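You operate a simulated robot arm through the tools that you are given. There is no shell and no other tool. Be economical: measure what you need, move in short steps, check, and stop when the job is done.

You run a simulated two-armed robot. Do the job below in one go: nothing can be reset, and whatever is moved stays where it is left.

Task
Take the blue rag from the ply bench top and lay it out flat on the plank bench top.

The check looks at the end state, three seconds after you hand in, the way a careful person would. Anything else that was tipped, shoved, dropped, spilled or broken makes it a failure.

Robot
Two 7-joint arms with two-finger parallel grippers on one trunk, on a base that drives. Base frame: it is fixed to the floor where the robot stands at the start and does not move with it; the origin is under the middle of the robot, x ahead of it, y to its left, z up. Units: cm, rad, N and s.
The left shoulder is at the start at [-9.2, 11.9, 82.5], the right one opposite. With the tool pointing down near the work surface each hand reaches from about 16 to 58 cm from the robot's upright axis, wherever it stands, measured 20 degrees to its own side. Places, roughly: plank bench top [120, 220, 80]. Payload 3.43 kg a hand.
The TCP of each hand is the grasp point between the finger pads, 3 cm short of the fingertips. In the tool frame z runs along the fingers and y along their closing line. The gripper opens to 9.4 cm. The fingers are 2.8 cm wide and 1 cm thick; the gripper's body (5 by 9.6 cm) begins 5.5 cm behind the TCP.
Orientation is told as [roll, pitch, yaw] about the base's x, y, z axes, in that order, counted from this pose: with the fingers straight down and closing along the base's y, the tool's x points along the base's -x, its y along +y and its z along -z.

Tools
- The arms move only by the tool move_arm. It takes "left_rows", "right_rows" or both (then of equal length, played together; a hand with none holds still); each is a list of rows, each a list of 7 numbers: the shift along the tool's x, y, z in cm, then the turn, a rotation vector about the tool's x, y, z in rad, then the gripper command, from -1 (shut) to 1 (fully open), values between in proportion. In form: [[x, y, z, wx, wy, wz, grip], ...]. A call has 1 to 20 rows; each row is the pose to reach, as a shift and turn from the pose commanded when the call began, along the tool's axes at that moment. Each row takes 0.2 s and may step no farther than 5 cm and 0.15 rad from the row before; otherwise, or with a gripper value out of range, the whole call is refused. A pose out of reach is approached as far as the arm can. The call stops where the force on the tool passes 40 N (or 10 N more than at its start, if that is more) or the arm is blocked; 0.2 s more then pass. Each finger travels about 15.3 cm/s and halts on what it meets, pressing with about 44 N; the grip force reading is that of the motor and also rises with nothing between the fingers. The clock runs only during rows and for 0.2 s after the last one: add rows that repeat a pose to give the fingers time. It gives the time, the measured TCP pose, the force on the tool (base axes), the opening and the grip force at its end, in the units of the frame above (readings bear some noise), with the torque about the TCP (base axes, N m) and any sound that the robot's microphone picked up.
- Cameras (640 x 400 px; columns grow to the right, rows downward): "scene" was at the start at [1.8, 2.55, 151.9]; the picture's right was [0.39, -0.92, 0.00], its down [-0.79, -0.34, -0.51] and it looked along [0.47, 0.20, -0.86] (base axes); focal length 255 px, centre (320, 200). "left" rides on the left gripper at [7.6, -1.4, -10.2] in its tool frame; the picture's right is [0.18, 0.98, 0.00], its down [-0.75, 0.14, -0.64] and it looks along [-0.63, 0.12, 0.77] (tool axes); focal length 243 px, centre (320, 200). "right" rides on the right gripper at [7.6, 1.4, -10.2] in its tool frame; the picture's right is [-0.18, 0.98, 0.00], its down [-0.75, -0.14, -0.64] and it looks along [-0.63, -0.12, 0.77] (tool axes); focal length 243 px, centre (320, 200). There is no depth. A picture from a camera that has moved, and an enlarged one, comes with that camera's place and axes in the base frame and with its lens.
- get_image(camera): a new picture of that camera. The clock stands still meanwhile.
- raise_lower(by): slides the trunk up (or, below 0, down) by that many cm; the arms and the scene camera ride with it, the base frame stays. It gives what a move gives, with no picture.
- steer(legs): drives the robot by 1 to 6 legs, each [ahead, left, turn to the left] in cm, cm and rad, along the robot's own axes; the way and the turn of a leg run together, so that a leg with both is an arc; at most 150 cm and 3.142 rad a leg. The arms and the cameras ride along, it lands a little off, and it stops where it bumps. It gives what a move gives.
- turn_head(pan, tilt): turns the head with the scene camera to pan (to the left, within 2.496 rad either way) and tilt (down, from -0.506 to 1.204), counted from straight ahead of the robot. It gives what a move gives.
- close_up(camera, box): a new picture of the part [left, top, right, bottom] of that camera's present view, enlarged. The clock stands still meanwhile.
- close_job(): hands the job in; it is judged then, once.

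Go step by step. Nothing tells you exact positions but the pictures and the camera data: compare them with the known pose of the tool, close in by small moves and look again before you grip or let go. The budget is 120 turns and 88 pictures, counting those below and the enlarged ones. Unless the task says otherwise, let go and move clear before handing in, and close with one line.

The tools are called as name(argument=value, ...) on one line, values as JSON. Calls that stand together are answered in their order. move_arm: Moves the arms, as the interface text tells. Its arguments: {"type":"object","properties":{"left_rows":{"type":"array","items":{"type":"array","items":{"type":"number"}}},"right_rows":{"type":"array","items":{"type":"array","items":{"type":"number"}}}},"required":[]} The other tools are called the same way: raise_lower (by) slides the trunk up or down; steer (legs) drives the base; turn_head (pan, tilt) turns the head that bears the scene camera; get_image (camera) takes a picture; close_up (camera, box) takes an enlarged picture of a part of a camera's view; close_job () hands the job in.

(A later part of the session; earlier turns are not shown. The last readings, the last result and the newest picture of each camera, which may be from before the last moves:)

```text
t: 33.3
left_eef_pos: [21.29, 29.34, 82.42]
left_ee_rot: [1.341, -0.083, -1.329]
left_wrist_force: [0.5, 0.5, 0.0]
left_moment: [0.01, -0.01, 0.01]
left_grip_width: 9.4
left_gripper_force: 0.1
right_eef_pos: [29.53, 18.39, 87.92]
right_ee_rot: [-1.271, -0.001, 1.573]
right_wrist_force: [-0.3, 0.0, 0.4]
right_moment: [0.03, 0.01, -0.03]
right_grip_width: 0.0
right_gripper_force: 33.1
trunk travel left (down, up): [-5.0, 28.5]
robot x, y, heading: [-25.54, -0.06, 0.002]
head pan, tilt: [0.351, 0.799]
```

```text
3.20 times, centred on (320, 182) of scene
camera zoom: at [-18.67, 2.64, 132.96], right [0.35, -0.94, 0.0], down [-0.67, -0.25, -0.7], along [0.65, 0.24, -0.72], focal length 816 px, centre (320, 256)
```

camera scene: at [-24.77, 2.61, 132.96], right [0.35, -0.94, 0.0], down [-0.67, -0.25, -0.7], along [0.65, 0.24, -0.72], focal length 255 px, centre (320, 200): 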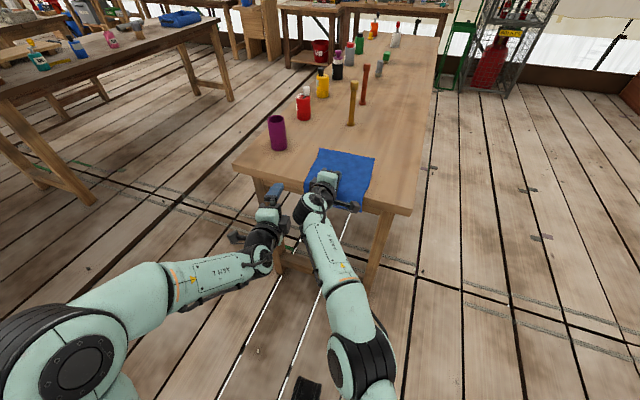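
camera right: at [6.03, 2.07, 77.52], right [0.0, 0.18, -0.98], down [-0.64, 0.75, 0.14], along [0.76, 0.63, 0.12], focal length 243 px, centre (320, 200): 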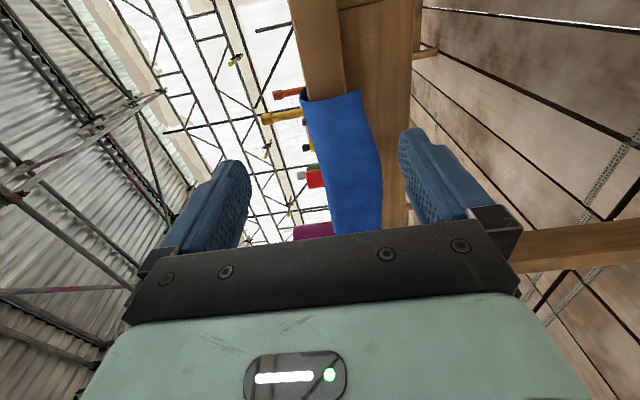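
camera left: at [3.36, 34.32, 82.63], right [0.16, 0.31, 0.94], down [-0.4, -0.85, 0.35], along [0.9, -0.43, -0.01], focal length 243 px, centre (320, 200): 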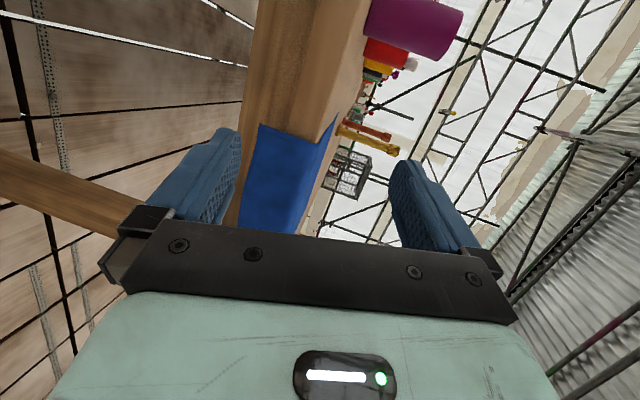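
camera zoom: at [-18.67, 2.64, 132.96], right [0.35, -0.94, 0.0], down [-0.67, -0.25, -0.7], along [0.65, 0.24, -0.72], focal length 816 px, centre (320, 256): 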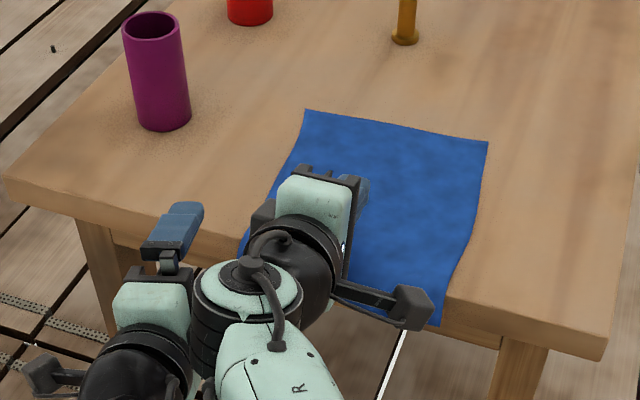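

The overhang is now ~3.5 cm, hem sticking out and drooping to z≈77.5. Now withdraw the right hand, level and open it, in front of the right part of the hem; bring the left hand over slightly too.

move_arm(right_rows=[[2, 1.48, -4.7, 0, 0, 0, -1], [5, 2.81, -9.07, 0.1, 0, 0, -1], [7, 6.63, -7.89, 0.2, 0, 0, 0], [7, 9.5, -7, 0.25, 0, 0, 1], [7, 11.79, -6.29, 0.3, 0, 0, 1], [7, 11.79, -6.29, 0.3, 0, 0, 1]])

move_arm(left_rows=[[-1.5, -1.0, -0.2, 0, 0, 0, 1], [-3.1, -2.2, -0.5, 0, 0, 0, 1], [-3.1, -2.2, -0.5, 0, 0, 0, 1]])

get_image(camera="scene")

get_image(camera="right")

get_image(camera="left")

```text
refused: row 1 steps farther than a row can; nothing moved
```

```text
t: 34.1
left_eef_pos: [21.18, 25.82, 80.74]
left_ee_rot: [1.338, -0.085, -1.329]
left_wrist_force: [0.4, 0.0, 0.2]
left_moment: [0.0, 0.02, 0.02]
left_grip_width: 9.39
left_gripper_force: 0.1
right_eef_pos: [29.45, 18.36, 88.14]
right_ee_rot: [-1.272, -0.001, 1.575]
right_wrist_force: [-0.2, -0.1, -0.7]
right_moment: [-0.01, -0.01, 0.02]
right_grip_width: 0.0
right_gripper_force: 32.8
trunk travel left (down, up): [-5.0, 28.5]
robot x, y, heading: [-25.62, -0.38, 0.006]
head pan, tilt: [0.351, 0.799]
```

```text
57 pictures are left
camera scene: at [-18.6, 2.65, 132.95], right [0.35, -0.94, 0.0], down [-0.67, -0.25, -0.7], along [0.65, 0.24, -0.72], focal length 255 px, centre (320, 200)
```

scene: 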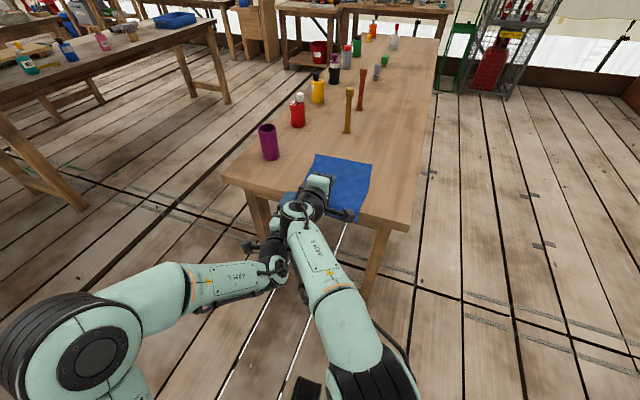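

```text
56 pictures are left
camera right: at [19.33, 10.65, 89.71], right [-0.29, 0.18, -0.94], down [-0.57, 0.75, 0.32], along [0.77, 0.63, -0.11], focal length 243 px, centre (320, 200)
```

right: 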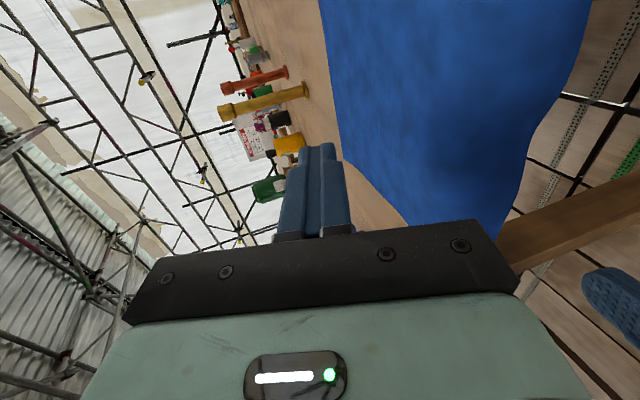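

```text
55 pictures are left
camera left: at [9.26, 30.92, 80.96], right [0.16, 0.31, 0.94], down [-0.4, -0.85, 0.35], along [0.9, -0.43, -0.01], focal length 243 px, centre (320, 200)
```

left: 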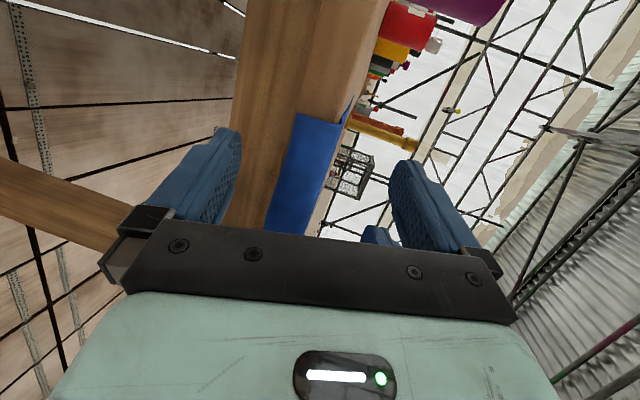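

Left sits well in front of the hem's left side. Now the right hand, with smaller steps.

move_arm(right_rows=[[2, 0, 0, 0, 0, 0, -1], [5, 0.6, -2.5, 0, 0, 0, -1], [6, 1.6, -6, 0.1, 0, 0, -1], [7, 2.81, -9.07, 0.15, 0, 0, -1], [7, 6.63, -7.89, 0.2, 0, 0, 0], [7, 9.5, -7, 0.25, 0, 0, 1], [7, 11.79, -6.29, 0.3, 0, 0, 1], [7, 11.79, -6.29, 0.3, 0, 0, 1]])

close_up(camera="scene", box=[220, 120, 420, 245])

get_image(camera="right")

```text
t: 35.9
left_eef_pos: [21.07, 26.0, 80.78]
left_ee_rot: [1.339, -0.084, -1.329]
left_wrist_force: [0.9, 0.8, 1.1]
left_moment: [0.03, 0.0, 0.01]
left_grip_width: 9.39
left_gripper_force: 0.0
right_eef_pos: [20.28, 11.22, 78.76]
right_ee_rot: [-1.573, -0.003, 1.577]
right_wrist_force: [0.1, -0.3, 0.1]
right_moment: [0.02, -0.02, 0.0]
right_grip_width: 9.41
right_gripper_force: 0.0
trunk travel left (down, up): [-5.0, 28.5]
robot x, y, heading: [-25.38, 0.3, 0.005]
head pan, tilt: [0.351, 0.799]
```

```text
3.20 times, centred on (320, 182) of scene
camera zoom: at [-18.61, 2.65, 132.96], right [0.35, -0.94, 0.0], down [-0.67, -0.25, -0.7], along [0.65, 0.24, -0.72], focal length 816 px, centre (320, 256)
```

zoom: 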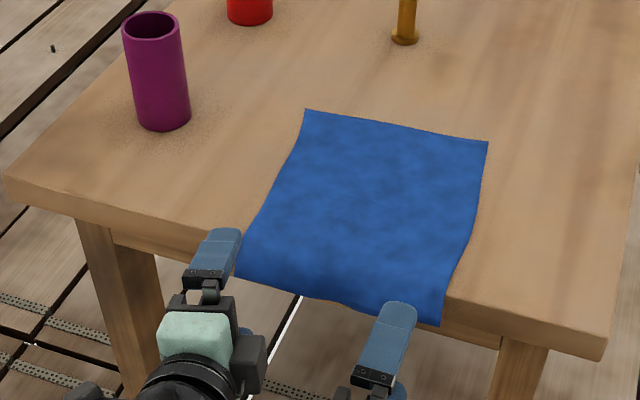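

```text
53 pictures are left
camera right: at [10.1, 3.64, 77.24], right [0.0, 0.19, -0.98], down [-0.65, 0.75, 0.14], along [0.76, 0.63, 0.12], focal length 243 px, centre (320, 200)
```

right: 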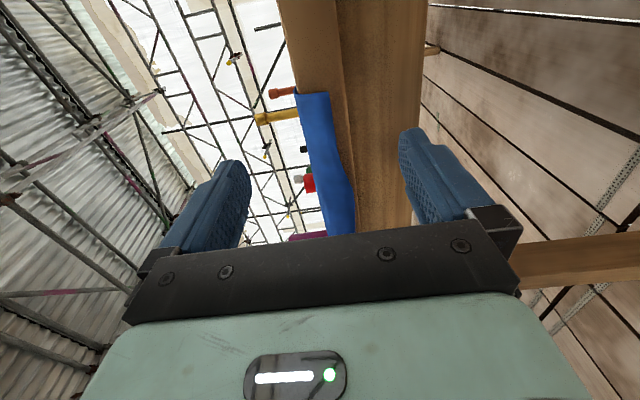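

The hem lies right between the open fingers of both hands. Advancing so the tips nearly meet the bench edge, then closing.

move_arm(left_rows=[[-0.9, -0.24, 1.9, 0, 0, 0, 1], [-1.8, -0.48, 3.77, 0, 0, 0, 1], [-1.8, -0.48, 3.77, 0, 0, 0, 1], [-1.8, -0.48, 3.77, 0, 0, 0, 0], [-1.8, -0.48, 3.77, 0, 0, 0, -1], [-1.8, -0.48, 3.77, 0, 0, 0, -1], [-1.8, -0.48, 3.77, 0, 0, 0, -1]], right_rows=[[0, 0.1, 2.4, 0, 0, 0, 1], [0, 0.2, 4.7, 0, 0, 0, 1], [0, 0.2, 4.7, 0, 0, 0, 1], [0, 0.2, 4.7, 0, 0, 0, 0], [0, 0.2, 4.7, 0, 0, 0, -1], [0, 0.2, 4.7, 0, 0, 0, -1], [0, 0.2, 4.7, 0, 0, 0, -1]])

close_up(camera="scene", box=[220, 120, 420, 245])

get_image(camera="right")

get_image(camera="left")

```text
t: 37.5
left_eef_pos: [24.69, 25.08, 79.46]
left_ee_rot: [1.339, -0.086, -1.33]
left_wrist_force: [-6.7, -5.5, -0.5]
left_moment: [0.06, 0.0, -0.27]
left_grip_width: 0.16
left_gripper_force: 36.9
right_eef_pos: [24.73, 11.54, 78.56]
right_ee_rot: [-1.573, 0.001, 1.577]
right_wrist_force: [-14.4, 4.4, 1.7]
right_moment: [-0.01, -0.05, 0.21]
right_grip_width: 0.18
right_gripper_force: 36.4
trunk travel left (down, up): [-5.0, 28.5]
robot x, y, heading: [-25.68, 0.17, 0.007]
head pan, tilt: [0.351, 0.799]
```

```text
3.20 times, centred on (320, 182) of scene
camera zoom: at [-18.87, 2.64, 132.97], right [0.35, -0.94, 0.0], down [-0.67, -0.25, -0.7], along [0.65, 0.24, -0.72], focal length 816 px, centre (320, 256)
```

zoom: 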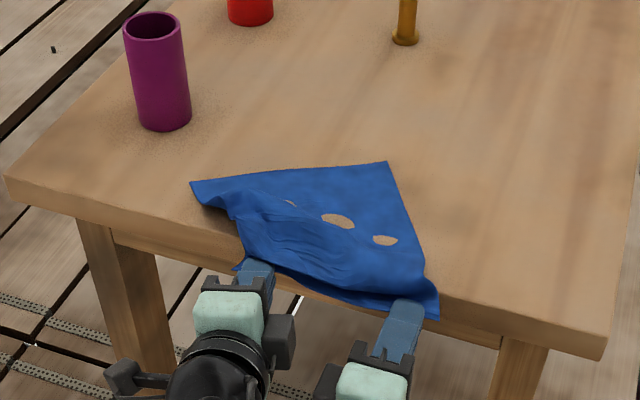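

```text
51 pictures are left
camera right: at [14.59, 3.84, 77.18], right [0.0, 0.18, -0.98], down [-0.65, 0.75, 0.14], along [0.76, 0.64, 0.12], focal length 243 px, centre (320, 200)
```

right: 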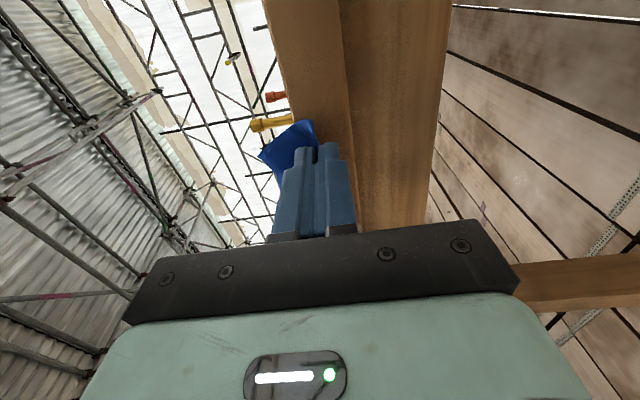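

```text
50 pictures are left
camera left: at [12.88, 30.07, 79.71], right [0.16, 0.31, 0.94], down [-0.4, -0.85, 0.35], along [0.9, -0.43, -0.01], focal length 243 px, centre (320, 200)
```

left: 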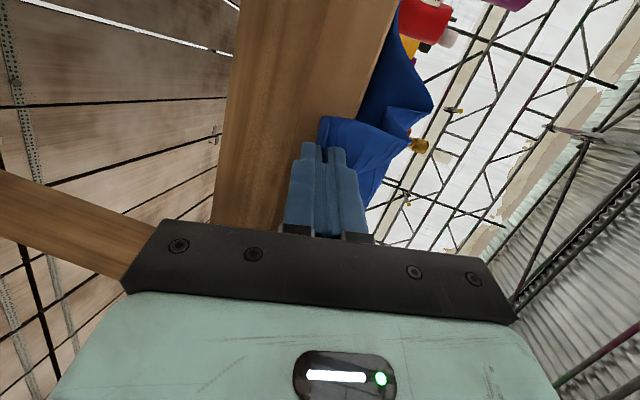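

Both hands have the cloth (opening 0.16 cm), though it rumpled. I back off 1 cm and lift slowly to see how it hangs.

move_arm(left_rows=[[0.24, -0.21, -0.95, 0, 0, 0, -1], [0.15, 0.8, -1.2, 0, 0, 0, -1], [0.07, 1.7, -1.4, 0, 0, 0, -1], [-0.1, 3.7, -1.9, 0, 0, 0, -1], [-0.28, 5.6, -2.3, 0, 0, 0, -1], [-0.45, 7.5, -2.8, 0, 0, 0, -1], [-0.63, 9.5, -3.25, 0, 0, 0, -1], [-0.63, 9.5, -3.25, 0, 0, 0, -1]], right_rows=[[0, 0, -1, 0, 0, 0, -1], [0, -1, -1, 0, 0, 0, -1], [0, -2, -1, 0, 0, 0, -1], [0, -4, -1, 0, 0, 0, -1], [0, -6, -1, 0, 0, 0, -1], [0, -8, -1, 0, 0, 0, -1], [0, -10, -1, 0, 0, 0, -1], [0, -10, -1, 0, 0, 0, -1]])

get_image(camera="scene")

close_up(camera="scene", box=[220, 100, 420, 225])

```text
t: 39.3
left_eef_pos: [23.97, 24.67, 89.47]
left_ee_rot: [1.34, -0.084, -1.33]
left_wrist_force: [0.7, -0.3, -0.3]
left_moment: [-0.01, -0.01, 0.01]
left_grip_width: 0.19
left_gripper_force: 36.9
right_eef_pos: [23.66, 11.42, 88.49]
right_ee_rot: [-1.571, 0.0, 1.575]
right_wrist_force: [0.4, 0.1, 0.2]
right_moment: [0.03, -0.02, 0.0]
right_grip_width: 0.19
right_gripper_force: 36.8
trunk travel left (down, up): [-5.0, 28.5]
robot x, y, heading: [-25.61, -0.01, 0.005]
head pan, tilt: [0.351, 0.799]
```

```text
49 pictures are left
camera scene: at [-18.6, 2.66, 132.95], right [0.35, -0.94, 0.0], down [-0.67, -0.25, -0.7], along [0.65, 0.24, -0.72], focal length 255 px, centre (320, 200)
```

scene: 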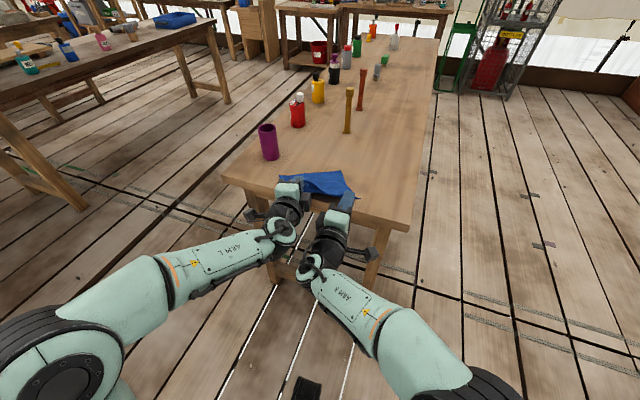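

```text
3.20 times, centred on (320, 162) of scene
camera zoom: at [-18.6, 2.66, 132.95], right [0.35, -0.94, 0.0], down [-0.67, -0.25, -0.7], along [0.65, 0.24, -0.72], focal length 816 px, centre (320, 320)
```

zoom: 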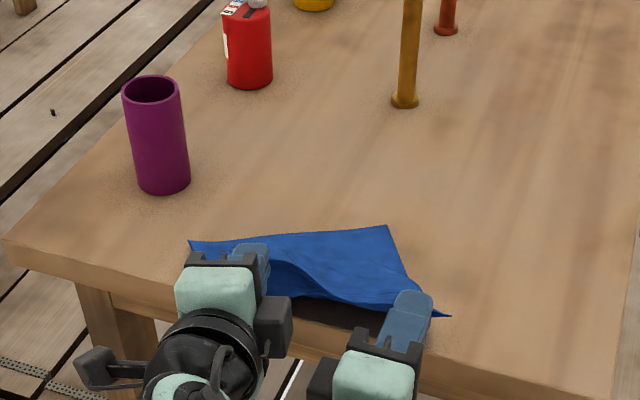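

Both grips hold. I raise the trunk 22 cm so the rag hangs free.

raise_lower(by=22)

turn_head(pan=0.3, tilt=0.8)

get_image(camera="scene")

get_image(camera="right")

get_image(camera="left")

```text
t: 41.6
left_eef_pos: [24.01, 24.84, 111.36]
left_ee_rot: [1.339, -0.084, -1.329]
left_wrist_force: [-0.1, -0.8, 0.2]
left_moment: [-0.01, -0.04, 0.01]
left_grip_width: 0.22
left_gripper_force: 37.2
right_eef_pos: [23.81, 11.33, 110.52]
right_ee_rot: [-1.572, 0.0, 1.575]
right_wrist_force: [-0.1, 0.5, 0.2]
right_moment: [-0.01, 0.03, -0.02]
right_grip_width: 0.16
right_gripper_force: 36.4
trunk travel left (down, up): [-27.0, 6.5]
robot x, y, heading: [-25.74, 0.19, 0.004]
head pan, tilt: [0.351, 0.799]
```

```text
t: 42.2
left_eef_pos: [24.13, 24.9, 111.41]
left_ee_rot: [1.338, -0.085, -1.33]
left_wrist_force: [-0.1, -0.8, -0.3]
left_moment: [0.05, 0.02, 0.01]
left_grip_width: 0.19
left_gripper_force: 37.0
right_eef_pos: [23.81, 11.25, 110.58]
right_ee_rot: [-1.572, -0.002, 1.575]
right_wrist_force: [-0.1, 0.3, -0.2]
right_moment: [0.0, -0.01, 0.0]
right_grip_width: 0.17
right_gripper_force: 36.8
trunk travel left (down, up): [-27.0, 6.5]
robot x, y, heading: [-25.74, -0.29, 0.007]
head pan, tilt: [0.3, 0.799]
```

```text
47 pictures are left
camera scene: at [-22.32, 2.25, 155.76], right [0.3, -0.95, 0.0], down [-0.68, -0.22, -0.7], along [0.66, 0.21, -0.72], focal length 255 px, centre (320, 200)
```

scene: 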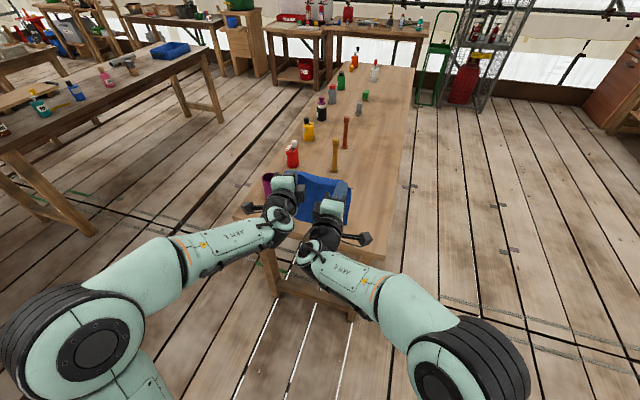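

```text
46 pictures are left
camera right: at [13.7, 3.67, 109.1], right [0.0, 0.18, -0.98], down [-0.65, 0.75, 0.14], along [0.76, 0.63, 0.12], focal length 243 px, centre (320, 200)
```

right: 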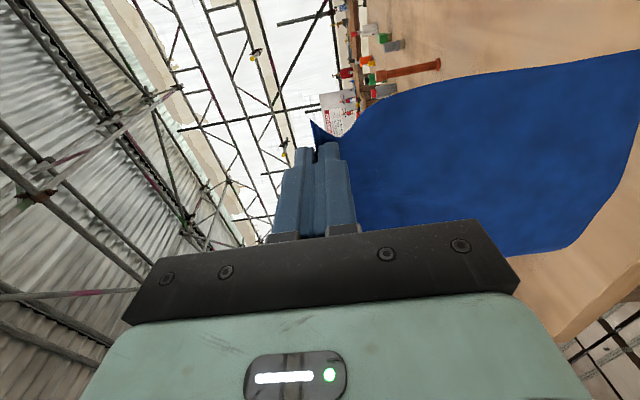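

```text
45 pictures are left
camera left: at [12.23, 29.92, 111.7], right [0.16, 0.31, 0.94], down [-0.4, -0.85, 0.35], along [0.9, -0.43, -0.01], focal length 243 px, centre (320, 200)
```

left: 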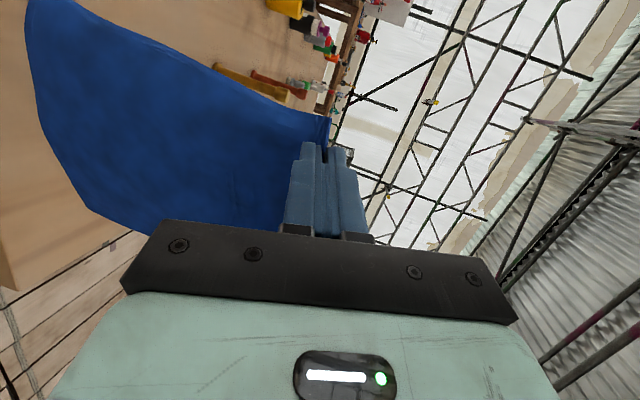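

The rag hangs as a neat sheet between both hands. Now I back away, turn left and drive towards the plank bench, stopping well short to look.

steer(legs=[[-42, 0, 0], [0, 0, 1.571], [112, 0, 0], [0, -100, 0]])

turn_head(pan=-0.5, tilt=0.5)

get_image(camera="scene")

```text
t: 44.2
left_eef_pos: [2.15, 24.32, 110.58]
left_ee_rot: [1.325, -0.08, -1.333]
left_wrist_force: [-0.5, -0.9, -0.9]
left_moment: [0.0, -0.03, 0.0]
left_grip_width: 0.2
left_gripper_force: 36.7
right_eef_pos: [1.76, 10.76, 109.73]
right_ee_rot: [-1.556, 0.0, 1.57]
right_wrist_force: [-0.2, -0.3, 0.0]
right_moment: [-0.02, -0.01, 0.01]
right_grip_width: 0.15
right_gripper_force: 36.4
trunk travel left (down, up): [-27.0, 6.5]
robot x, y, heading: [-49.3, 0.15, 0.002]
head pan, tilt: [0.3, 0.799]
stopped in leg 1: the robot was blocked; the commanded pose is now the measured one
```

```text
t: 45.3
left_eef_pos: [2.2, 24.34, 110.3]
left_ee_rot: [1.321, -0.079, -1.336]
left_wrist_force: [0.6, -0.2, -1.0]
left_moment: [0.03, 0.0, 0.01]
left_grip_width: 0.17
left_gripper_force: 37.2
right_eef_pos: [1.96, 10.72, 109.5]
right_ee_rot: [-1.554, 0.0, 1.568]
right_wrist_force: [0.0, 0.3, -0.1]
right_moment: [0.0, 0.02, -0.03]
right_grip_width: 0.21
right_gripper_force: 36.4
trunk travel left (down, up): [-27.0, 6.5]
robot x, y, heading: [-49.34, -0.53, -0.003]
head pan, tilt: [-0.499, 0.499]
```

```text
44 pictures are left
camera scene: at [-43.17, -4.82, 158.2], right [-0.48, -0.88, 0.01], down [-0.44, 0.23, -0.87], along [0.76, -0.42, -0.49], focal length 255 px, centre (320, 200)
```

scene: 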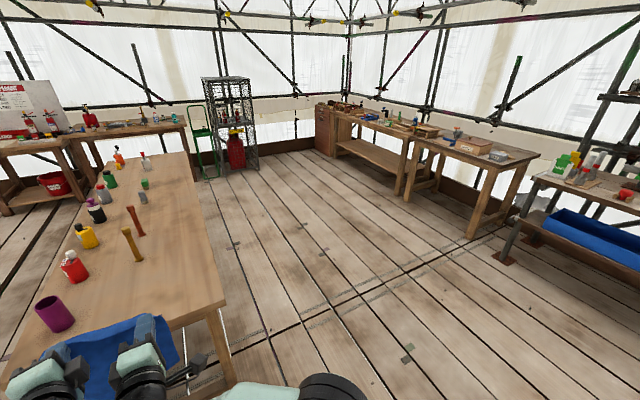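

Something behind blocked me at x≈-49. I look behind on both sides.

turn_head(pan=2.4, tilt=0.8)

get_image(camera="scene")

turn_head(pan=-2.4, tilt=0.8)

get_image(camera="scene")

```text
t: 47.8
left_eef_pos: [2.19, 24.32, 110.43]
left_ee_rot: [1.322, -0.078, -1.334]
left_wrist_force: [0.0, -0.1, -0.6]
left_moment: [0.0, -0.01, 0.01]
left_grip_width: 0.17
left_gripper_force: 36.6
right_eef_pos: [1.9, 10.68, 109.61]
right_ee_rot: [-1.554, 0.0, 1.569]
right_wrist_force: [-0.2, 0.4, 0.4]
right_moment: [-0.01, 0.01, 0.02]
right_grip_width: 0.19
right_gripper_force: 36.7
trunk travel left (down, up): [-27.0, 6.5]
robot x, y, heading: [-49.27, -0.67, -0.003]
head pan, tilt: [2.4, 0.799]
```

```text
43 pictures are left
camera scene: at [-57.21, 4.98, 155.92], right [0.68, 0.74, -0.01], down [0.52, -0.48, -0.71], along [-0.53, 0.47, -0.71], focal length 255 px, centre (320, 200)
```

scene: 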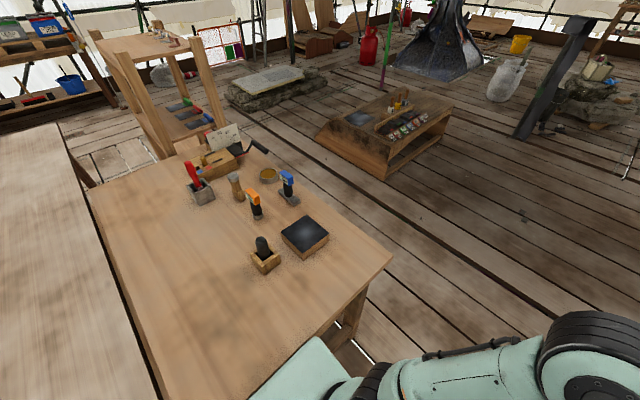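

```text
t: 51.6
left_eef_pos: [2.18, 24.36, 110.52]
left_ee_rot: [1.322, -0.078, -1.334]
left_wrist_force: [0.2, -0.3, -0.8]
left_moment: [0.02, 0.01, -0.01]
left_grip_width: 0.22
left_gripper_force: 36.7
right_eef_pos: [1.97, 10.69, 109.54]
right_ee_rot: [-1.553, 0.0, 1.57]
right_wrist_force: [0.1, -0.2, -0.4]
right_moment: [0.03, 0.01, 0.01]
right_grip_width: 0.18
right_gripper_force: 36.9
trunk travel left (down, up): [-27.0, 6.5]
robot x, y, heading: [-49.38, -0.51, 0.001]
head pan, tilt: [-2.4, 0.799]
```

```text
42 pictures are left
camera scene: at [-57.17, -5.92, 155.92], right [-0.68, 0.74, 0.01], down [0.52, 0.48, -0.71], along [-0.53, -0.47, -0.71], focal length 255 px, centre (320, 200)
```

scene: 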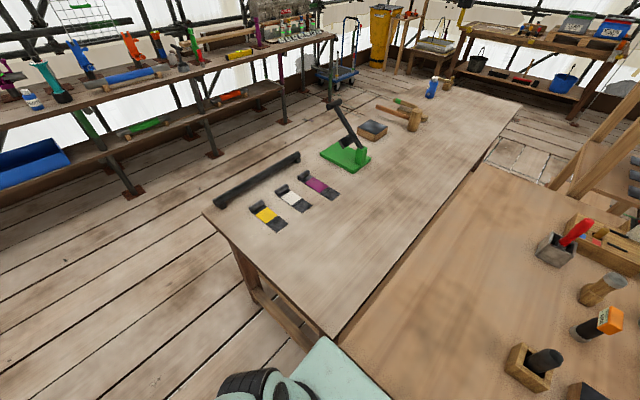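

A bench stands right behind (edge x≈-76). I go slightly ahead, strafe left out of the gap, then turn left.

steer(legs=[[6, 0, 0], [0, 115, 0], [0, 0, 1.571]])

turn_head(pan=-0.7, tilt=0.5)

get_image(camera="scene")

```text
t: 66.5
left_eef_pos: [-68.26, 166.04, 111.35]
left_ee_rot: [1.337, -0.083, 0.235]
left_wrist_force: [-1.4, 0.0, 0.2]
left_moment: [0.04, 0.08, -0.02]
left_grip_width: 0.15
left_gripper_force: 36.7
right_eef_pos: [-54.67, 165.73, 110.45]
right_ee_rot: [-1.571, 0.001, 3.138]
right_wrist_force: [-0.5, 0.2, 0.1]
right_moment: [-0.03, -0.04, 0.0]
right_grip_width: 0.2
right_gripper_force: 36.7
trunk travel left (down, up): [-27.0, 6.5]
robot x, y, heading: [-43.28, 115.91, 1.571]
head pan, tilt: [-2.4, 0.799]
```

```text
t: 68.2
left_eef_pos: [-68.21, 166.06, 111.37]
left_ee_rot: [1.337, -0.083, 0.234]
left_wrist_force: [-0.5, 0.3, -1.4]
left_moment: [0.01, 0.06, -0.02]
left_grip_width: 0.22
left_gripper_force: 36.7
right_eef_pos: [-54.64, 165.81, 110.38]
right_ee_rot: [-1.57, 0.0, 3.138]
right_wrist_force: [0.0, -0.3, -0.7]
right_moment: [-0.03, 0.01, -0.01]
right_grip_width: 0.18
right_gripper_force: 36.7
trunk travel left (down, up): [-27.0, 6.5]
robot x, y, heading: [-43.72, 115.95, 1.569]
head pan, tilt: [-0.7, 0.499]
```

```text
41 pictures are left
camera scene: at [-37.81, 118.62, 158.36], right [0.76, -0.65, 0.0], down [-0.31, -0.37, -0.88], along [0.57, 0.67, -0.48], focal length 255 px, centre (320, 200)
```

scene: 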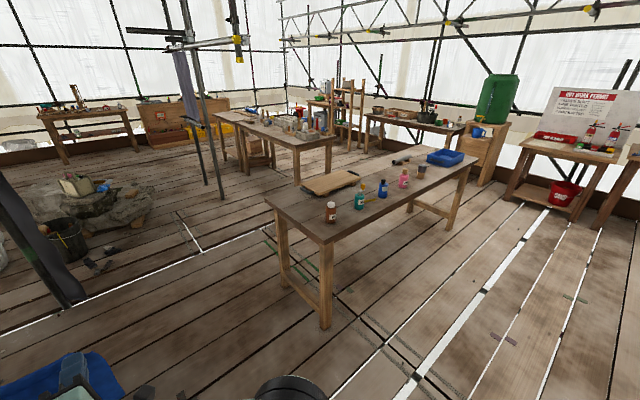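

The plank bench has a row of bottles along its front (x≈43…136, y≈204), a tray at about x 170–200 and a gap between x≈141 and 168. I strafe right to face that gap and look.

steer(legs=[[0, -150, 0], [0, -62, 0]])

turn_head(pan=0.15, tilt=0.65)

get_image(camera="scene")

```text
t: 87.2
left_eef_pos: [144.87, 165.9, 111.36]
left_ee_rot: [1.336, -0.084, 0.248]
left_wrist_force: [0.2, -0.1, -0.5]
left_moment: [-0.02, 0.03, -0.02]
left_grip_width: 0.19
left_gripper_force: 36.0
right_eef_pos: [158.46, 165.8, 110.52]
right_ee_rot: [-1.569, 0.001, -3.134]
right_wrist_force: [-0.4, -0.7, -0.3]
right_moment: [-0.01, -0.02, -0.02]
right_grip_width: 0.19
right_gripper_force: 36.6
trunk travel left (down, up): [-27.0, 6.5]
robot x, y, heading: [169.81, 116.12, 1.578]
head pan, tilt: [-0.7, 0.499]
```

```text
t: 88.3
left_eef_pos: [144.68, 165.94, 111.38]
left_ee_rot: [1.337, -0.085, 0.247]
left_wrist_force: [-0.4, -0.4, 0.0]
left_moment: [-0.03, 0.03, 0.0]
left_grip_width: 0.17
left_gripper_force: 36.4
right_eef_pos: [158.39, 165.78, 110.44]
right_ee_rot: [-1.571, 0.002, -3.132]
right_wrist_force: [0.3, 0.6, -0.3]
right_moment: [-0.01, -0.04, 0.0]
right_grip_width: 0.19
right_gripper_force: 36.8
trunk travel left (down, up): [-27.0, 6.5]
robot x, y, heading: [169.89, 116.22, 1.579]
head pan, tilt: [0.15, 0.649]
```

```text
40 pictures are left
camera scene: at [168.64, 120.45, 157.02], right [0.99, 0.16, 0.0], down [0.1, -0.6, -0.8], along [-0.13, 0.79, -0.6], focal length 255 px, centre (320, 200)
```

scene: 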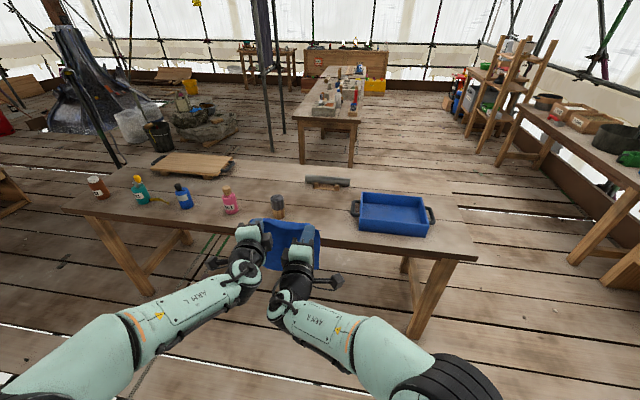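

Free patch: x≈139–168, y≈194–229, between the cup, tray and drill. I drive up to the bench with the rag high, hands centred on x≈153.5.

steer(legs=[[40, -2.7, -0.008]])

get_image(camera="scene")

```text
t: 90.8
left_eef_pos: [147.24, 205.57, 111.38]
left_ee_rot: [1.338, -0.083, 0.242]
left_wrist_force: [-0.2, 0.5, 0.4]
left_moment: [0.02, 0.07, 0.01]
left_grip_width: 0.2
left_gripper_force: 36.5
right_eef_pos: [160.83, 205.58, 110.58]
right_ee_rot: [-1.572, -0.001, -3.137]
right_wrist_force: [0.0, 1.0, -0.5]
right_moment: [0.03, 0.0, 0.01]
right_grip_width: 0.21
right_gripper_force: 36.7
trunk travel left (down, up): [-27.0, 6.5]
robot x, y, heading: [172.57, 156.03, 1.58]
head pan, tilt: [0.15, 0.649]
```

```text
39 pictures are left
camera scene: at [171.03, 160.12, 157.02], right [0.99, 0.16, 0.0], down [0.09, -0.6, -0.8], along [-0.12, 0.79, -0.6], focal length 255 px, centre (320, 200)
```

scene: 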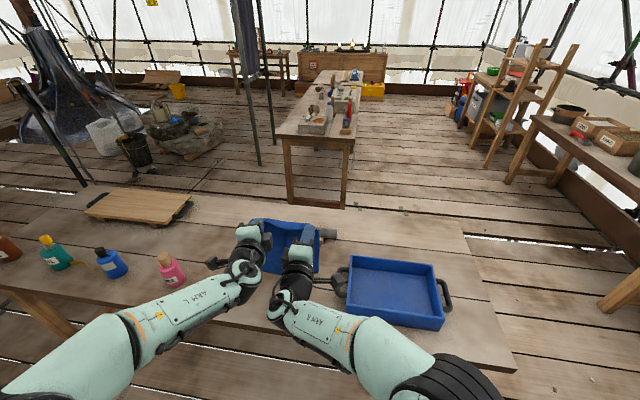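

Alignment looks good. Ahead 8 cm more, then stretch the arms 5 cm and lower 7 cm.

steer(legs=[[8, 0, -0.008]])

move_arm(left_rows=[[-0.48, 0.42, 1.9, 0, 0, 0, -1], [-0.95, 0.84, 3.8, 0, 0, 0, -1], [-1.19, 1.05, 4.75, 0, 0, 0, -1], [-1.02, -0.9, 5.2, 0, 0, 0, -1], [-0.85, -2.8, 5.7, 0, 0, 0, -1], [-0.67, -4.8, 6.1, 0, 0, 0, -1], [-0.6, -5.75, 6.4, 0, 0, 0, -1]], right_rows=[[0, 0, 2, 0, 0, 0, -1], [0, 0, 4, 0, 0, 0, -1], [0, 0, 5, 0, 0, 0, -1], [0, 2, 5, 0, 0, 0, -1], [0, 4, 5, 0, 0, 0, -1], [0, 6, 5, 0, 0, 0, -1], [0, 7, 5, 0, 0, 0, -1]])

get_image(camera="scene")

get_image(camera="right")

```text
t: 91.9
left_eef_pos: [147.77, 214.05, 111.24]
left_ee_rot: [1.336, -0.084, 0.234]
left_wrist_force: [0.1, 0.7, 0.2]
left_moment: [-0.02, 0.04, 0.03]
left_grip_width: 0.18
left_gripper_force: 37.0
right_eef_pos: [161.29, 213.64, 110.37]
right_ee_rot: [-1.57, 0.0, 3.139]
right_wrist_force: [0.2, 0.3, -0.6]
right_moment: [-0.01, -0.02, 0.01]
right_grip_width: 0.2
right_gripper_force: 36.3
trunk travel left (down, up): [-27.0, 6.5]
robot x, y, heading: [172.46, 164.13, 1.568]
head pan, tilt: [0.15, 0.649]
```

```text
t: 93.5
left_eef_pos: [147.88, 218.82, 104.35]
left_ee_rot: [1.338, -0.084, 0.235]
left_wrist_force: [0.4, 0.6, 0.6]
left_moment: [-0.02, 0.05, 0.02]
left_grip_width: 0.19
left_gripper_force: 36.9
right_eef_pos: [161.3, 218.75, 103.49]
right_ee_rot: [-1.571, -0.001, 3.138]
right_wrist_force: [-0.4, -0.1, 0.3]
right_moment: [0.03, 0.0, 0.01]
right_grip_width: 0.2
right_gripper_force: 36.9
trunk travel left (down, up): [-27.0, 6.5]
robot x, y, heading: [172.44, 164.32, 1.569]
head pan, tilt: [0.15, 0.649]
```

```text
38 pictures are left
camera scene: at [171.04, 168.17, 157.02], right [0.99, 0.15, 0.0], down [0.09, -0.6, -0.8], along [-0.12, 0.79, -0.6], focal length 255 px, centre (320, 200)
```

scene: 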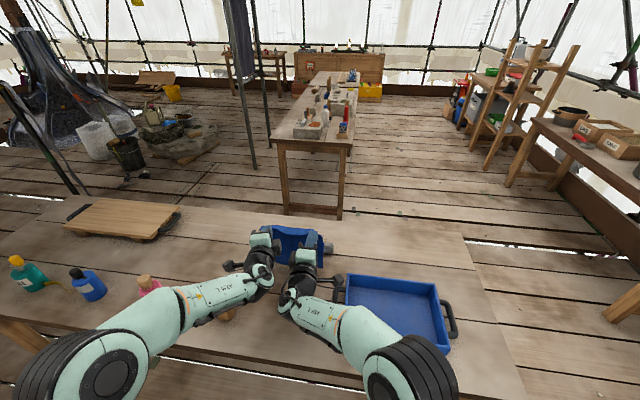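

```text
37 pictures are left
camera right: at [168.93, 208.46, 102.13], right [-0.18, 0.0, -0.98], down [-0.76, -0.64, 0.14], along [-0.63, 0.77, 0.12], focal length 243 px, centre (320, 200)
```

right: 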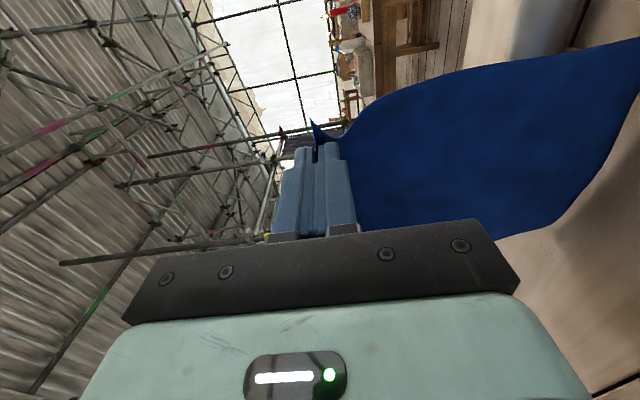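

The rag bottom is about at the bench surface. I now alternate lowering the trunk and backing the base so the rag lays out from its far edge.

raise_lower(by=-2.5)

steer(legs=[[-5, 0, 0]])

raise_lower(by=-4)

get_image(camera="right")

get_image(camera="scene")

```text
t: 94.2
left_eef_pos: [147.83, 219.16, 101.93]
left_ee_rot: [1.337, -0.084, 0.235]
left_wrist_force: [-0.1, 0.7, 0.1]
left_moment: [0.03, 0.07, -0.02]
left_grip_width: 0.2
left_gripper_force: 36.5
right_eef_pos: [161.23, 218.82, 100.92]
right_ee_rot: [-1.571, 0.001, 3.137]
right_wrist_force: [0.1, -0.2, -0.2]
right_moment: [0.0, 0.01, -0.03]
right_grip_width: 0.19
right_gripper_force: 36.5
trunk travel left (down, up): [-24.5, 9.0]
robot x, y, heading: [172.24, 163.88, 1.568]
head pan, tilt: [0.15, 0.649]
```

```text
t: 95.1
left_eef_pos: [147.87, 214.08, 101.95]
left_ee_rot: [1.339, -0.081, 0.234]
left_wrist_force: [0.1, -0.2, -0.3]
left_moment: [0.01, 0.01, -0.01]
left_grip_width: 0.17
left_gripper_force: 36.7
right_eef_pos: [161.52, 213.9, 101.07]
right_ee_rot: [-1.571, 0.0, 3.139]
right_wrist_force: [-0.3, 0.6, 0.7]
right_moment: [-0.01, 0.0, 0.03]
right_grip_width: 0.19
right_gripper_force: 36.7
trunk travel left (down, up): [-24.5, 9.0]
robot x, y, heading: [172.04, 159.91, 1.57]
head pan, tilt: [0.15, 0.649]
```

```text
t: 96.0
left_eef_pos: [147.76, 214.28, 97.87]
left_ee_rot: [1.338, -0.083, 0.236]
left_wrist_force: [0.1, -0.6, 0.4]
left_moment: [0.0, 0.04, 0.01]
left_grip_width: 0.19
left_gripper_force: 37.0
right_eef_pos: [161.3, 213.91, 96.9]
right_ee_rot: [-1.57, 0.0, 3.139]
right_wrist_force: [0.0, -0.1, 0.7]
right_moment: [0.0, 0.01, 0.02]
right_grip_width: 0.19
right_gripper_force: 36.1
trunk travel left (down, up): [-20.5, 13.0]
robot x, y, heading: [172.08, 159.52, 1.567]
head pan, tilt: [0.15, 0.649]
```

```text
36 pictures are left
camera right: at [168.98, 203.61, 95.53], right [-0.18, 0.0, -0.98], down [-0.76, -0.64, 0.14], along [-0.63, 0.77, 0.12], focal length 243 px, centre (320, 200)
```

right: 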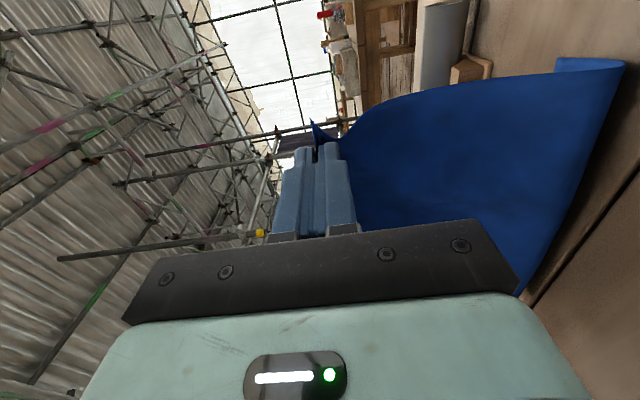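

```text
35 pictures are left
camera scene: at [171.04, 163.57, 150.48], right [0.99, 0.15, 0.0], down [0.09, -0.6, -0.8], along [-0.12, 0.79, -0.6], focal length 255 px, centre (320, 200)
```

scene: 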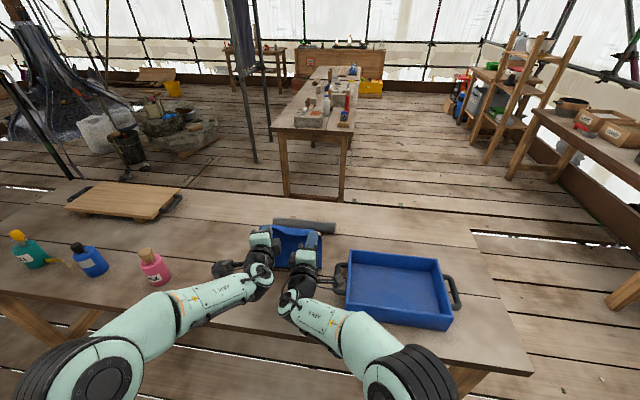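

The lower end bends away from me onto the bench, as wanted. Continuing back and down.

steer(legs=[[-5, 0, 0]])

raise_lower(by=-4)

steer(legs=[[-4, 0, 0]])

raise_lower(by=-3.5)

get_image(camera="right")

get_image(camera="scene")

```text
t: 96.9
left_eef_pos: [147.63, 209.46, 97.97]
left_ee_rot: [1.339, -0.084, 0.234]
left_wrist_force: [-0.9, -0.3, -0.2]
left_moment: [-0.01, 0.06, 0.0]
left_grip_width: 0.21
left_gripper_force: 36.8
right_eef_pos: [161.34, 209.05, 97.02]
right_ee_rot: [-1.569, 0.0, 3.14]
right_wrist_force: [0.5, 0.0, -0.2]
right_moment: [0.0, 0.01, 0.02]
right_grip_width: 0.22
right_gripper_force: 36.5
trunk travel left (down, up): [-20.5, 13.0]
robot x, y, heading: [172.02, 154.39, 1.568]
head pan, tilt: [0.15, 0.649]
```

```text
t: 97.7
left_eef_pos: [147.76, 209.44, 93.89]
left_ee_rot: [1.34, -0.083, 0.235]
left_wrist_force: [0.0, -0.4, -0.4]
left_moment: [0.02, 0.03, 0.0]
left_grip_width: 0.19
left_gripper_force: 36.8
right_eef_pos: [161.3, 209.04, 92.97]
right_ee_rot: [-1.571, -0.002, 3.141]
right_wrist_force: [0.1, 0.1, 0.3]
right_moment: [0.0, -0.05, 0.01]
right_grip_width: 0.21
right_gripper_force: 36.2
trunk travel left (down, up): [-16.5, 17.0]
robot x, y, heading: [172.06, 154.49, 1.566]
head pan, tilt: [0.15, 0.649]
```

```text
t: 98.6
left_eef_pos: [147.73, 205.53, 93.91]
left_ee_rot: [1.338, -0.085, 0.234]
left_wrist_force: [0.3, -0.3, 0.5]
left_moment: [-0.02, 0.05, 0.0]
left_grip_width: 0.19
left_gripper_force: 37.0
right_eef_pos: [161.22, 205.07, 92.98]
right_ee_rot: [-1.57, 0.0, 3.139]
right_wrist_force: [-0.3, -0.8, -0.4]
right_moment: [-0.03, 0.01, -0.03]
right_grip_width: 0.17
right_gripper_force: 36.7
trunk travel left (down, up): [-16.5, 17.0]
robot x, y, heading: [172.31, 150.73, 1.57]
head pan, tilt: [0.15, 0.649]
```

```text
t: 99.4
left_eef_pos: [147.68, 205.58, 90.36]
left_ee_rot: [1.338, -0.085, 0.233]
left_wrist_force: [0.2, -0.2, -0.7]
left_moment: [-0.01, 0.04, -0.04]
left_grip_width: 0.19
left_gripper_force: 36.6
right_eef_pos: [161.31, 205.08, 89.5]
right_ee_rot: [-1.57, -0.001, 3.139]
right_wrist_force: [-0.3, 0.1, -0.3]
right_moment: [-0.02, 0.01, 0.04]
right_grip_width: 0.17
right_gripper_force: 36.4
trunk travel left (down, up): [-13.0, 20.5]
robot x, y, heading: [172.36, 150.43, 1.562]
head pan, tilt: [0.15, 0.649]
```

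```text
34 pictures are left
camera right: at [168.95, 194.88, 88.06], right [-0.18, 0.0, -0.98], down [-0.76, -0.64, 0.14], along [-0.63, 0.77, 0.12], focal length 243 px, centre (320, 200)
```

right: 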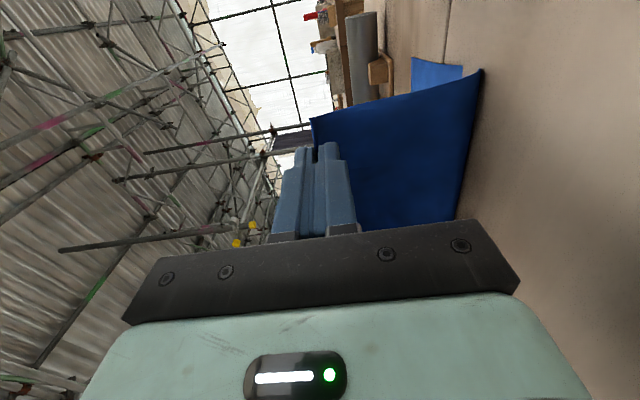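

```text
33 pictures are left
camera scene: at [171.03, 155.89, 143.05], right [0.99, 0.15, 0.0], down [0.09, -0.6, -0.8], along [-0.12, 0.79, -0.6], focal length 255 px, centre (320, 200)
```

scene: 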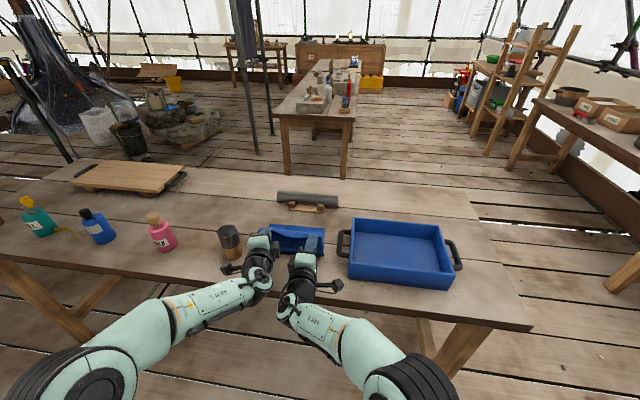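

Laying progresses well. More back and down.

steer(legs=[[-4, 0, 0]])

raise_lower(by=-4)

steer(legs=[[-4, 0, 0]])

raise_lower(by=-2.5)

get_image(camera="right")

close_up(camera="scene", box=[200, 150, 400, 275])

```text
t: 100.2
left_eef_pos: [147.77, 201.53, 90.32]
left_ee_rot: [1.338, -0.082, 0.233]
left_wrist_force: [0.5, 0.2, -0.2]
left_moment: [-0.02, 0.03, -0.02]
left_grip_width: 0.2
left_gripper_force: 37.1
right_eef_pos: [161.24, 201.23, 89.47]
right_ee_rot: [-1.571, 0.001, 3.14]
right_wrist_force: [0.4, -0.2, 0.6]
right_moment: [0.03, -0.04, -0.03]
right_grip_width: 0.2
right_gripper_force: 36.7
trunk travel left (down, up): [-13.0, 20.5]
robot x, y, heading: [172.58, 146.69, 1.567]
head pan, tilt: [0.15, 0.649]
```

```text
t: 101.1
left_eef_pos: [147.88, 201.65, 86.36]
left_ee_rot: [1.338, -0.084, 0.235]
left_wrist_force: [0.8, 0.3, 0.4]
left_moment: [-0.05, 0.04, 0.0]
left_grip_width: 0.19
left_gripper_force: 36.9
right_eef_pos: [161.25, 201.26, 85.52]
right_ee_rot: [-1.57, 0.001, 3.137]
right_wrist_force: [0.1, 0.8, 0.4]
right_moment: [0.0, -0.01, -0.04]
right_grip_width: 0.19
right_gripper_force: 36.8
trunk travel left (down, up): [-9.0, 24.5]
robot x, y, heading: [172.16, 146.54, 1.571]
head pan, tilt: [0.15, 0.649]
```

```text
t: 102.0
left_eef_pos: [147.7, 197.62, 86.36]
left_ee_rot: [1.338, -0.084, 0.235]
left_wrist_force: [-0.8, -0.2, 0.0]
left_moment: [0.0, 0.04, 0.0]
left_grip_width: 0.2
left_gripper_force: 36.9
right_eef_pos: [161.29, 197.32, 85.47]
right_ee_rot: [-1.572, 0.001, 3.138]
right_wrist_force: [-0.3, 0.0, 0.2]
right_moment: [-0.03, -0.04, 0.0]
right_grip_width: 0.22
right_gripper_force: 37.0
trunk travel left (down, up): [-9.0, 24.5]
robot x, y, heading: [172.33, 142.62, 1.566]
head pan, tilt: [0.15, 0.649]
```

```text
t: 102.7
left_eef_pos: [147.72, 197.73, 83.93]
left_ee_rot: [1.335, -0.085, 0.235]
left_wrist_force: [0.5, -1.1, -0.2]
left_moment: [-0.02, 0.05, -0.05]
left_grip_width: 0.21
left_gripper_force: 36.7
right_eef_pos: [161.23, 197.4, 82.94]
right_ee_rot: [-1.57, -0.001, 3.14]
right_wrist_force: [-0.1, -0.4, 0.7]
right_moment: [0.01, -0.02, 0.01]
right_grip_width: 0.2
right_gripper_force: 36.9
trunk travel left (down, up): [-6.5, 27.0]
robot x, y, heading: [172.15, 142.54, 1.569]
head pan, tilt: [0.15, 0.649]
```

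```text
32 pictures are left
camera right: at [168.91, 186.99, 81.55], right [-0.18, 0.0, -0.98], down [-0.76, -0.64, 0.14], along [-0.63, 0.77, 0.12], focal length 243 px, centre (320, 200)
```

right: 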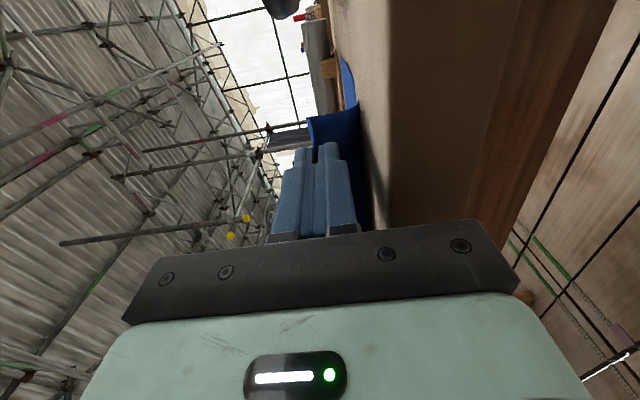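

```text
3.20 times, centred on (300, 212) of scene
camera zoom: at [171.03, 150.11, 135.85], right [0.99, 0.15, 0.0], down [0.09, -0.6, -0.8], along [-0.12, 0.79, -0.6], focal length 816 px, centre (384, 160)
```

zoom: 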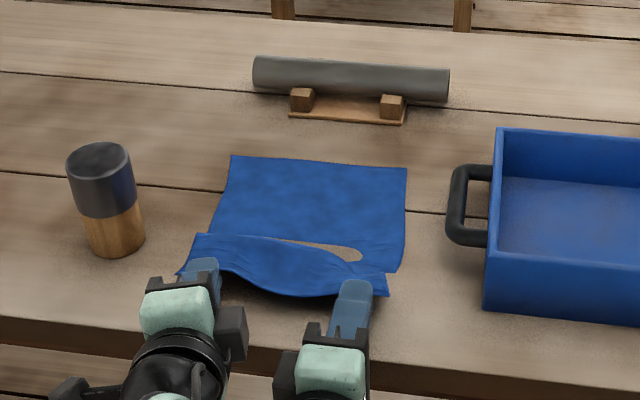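

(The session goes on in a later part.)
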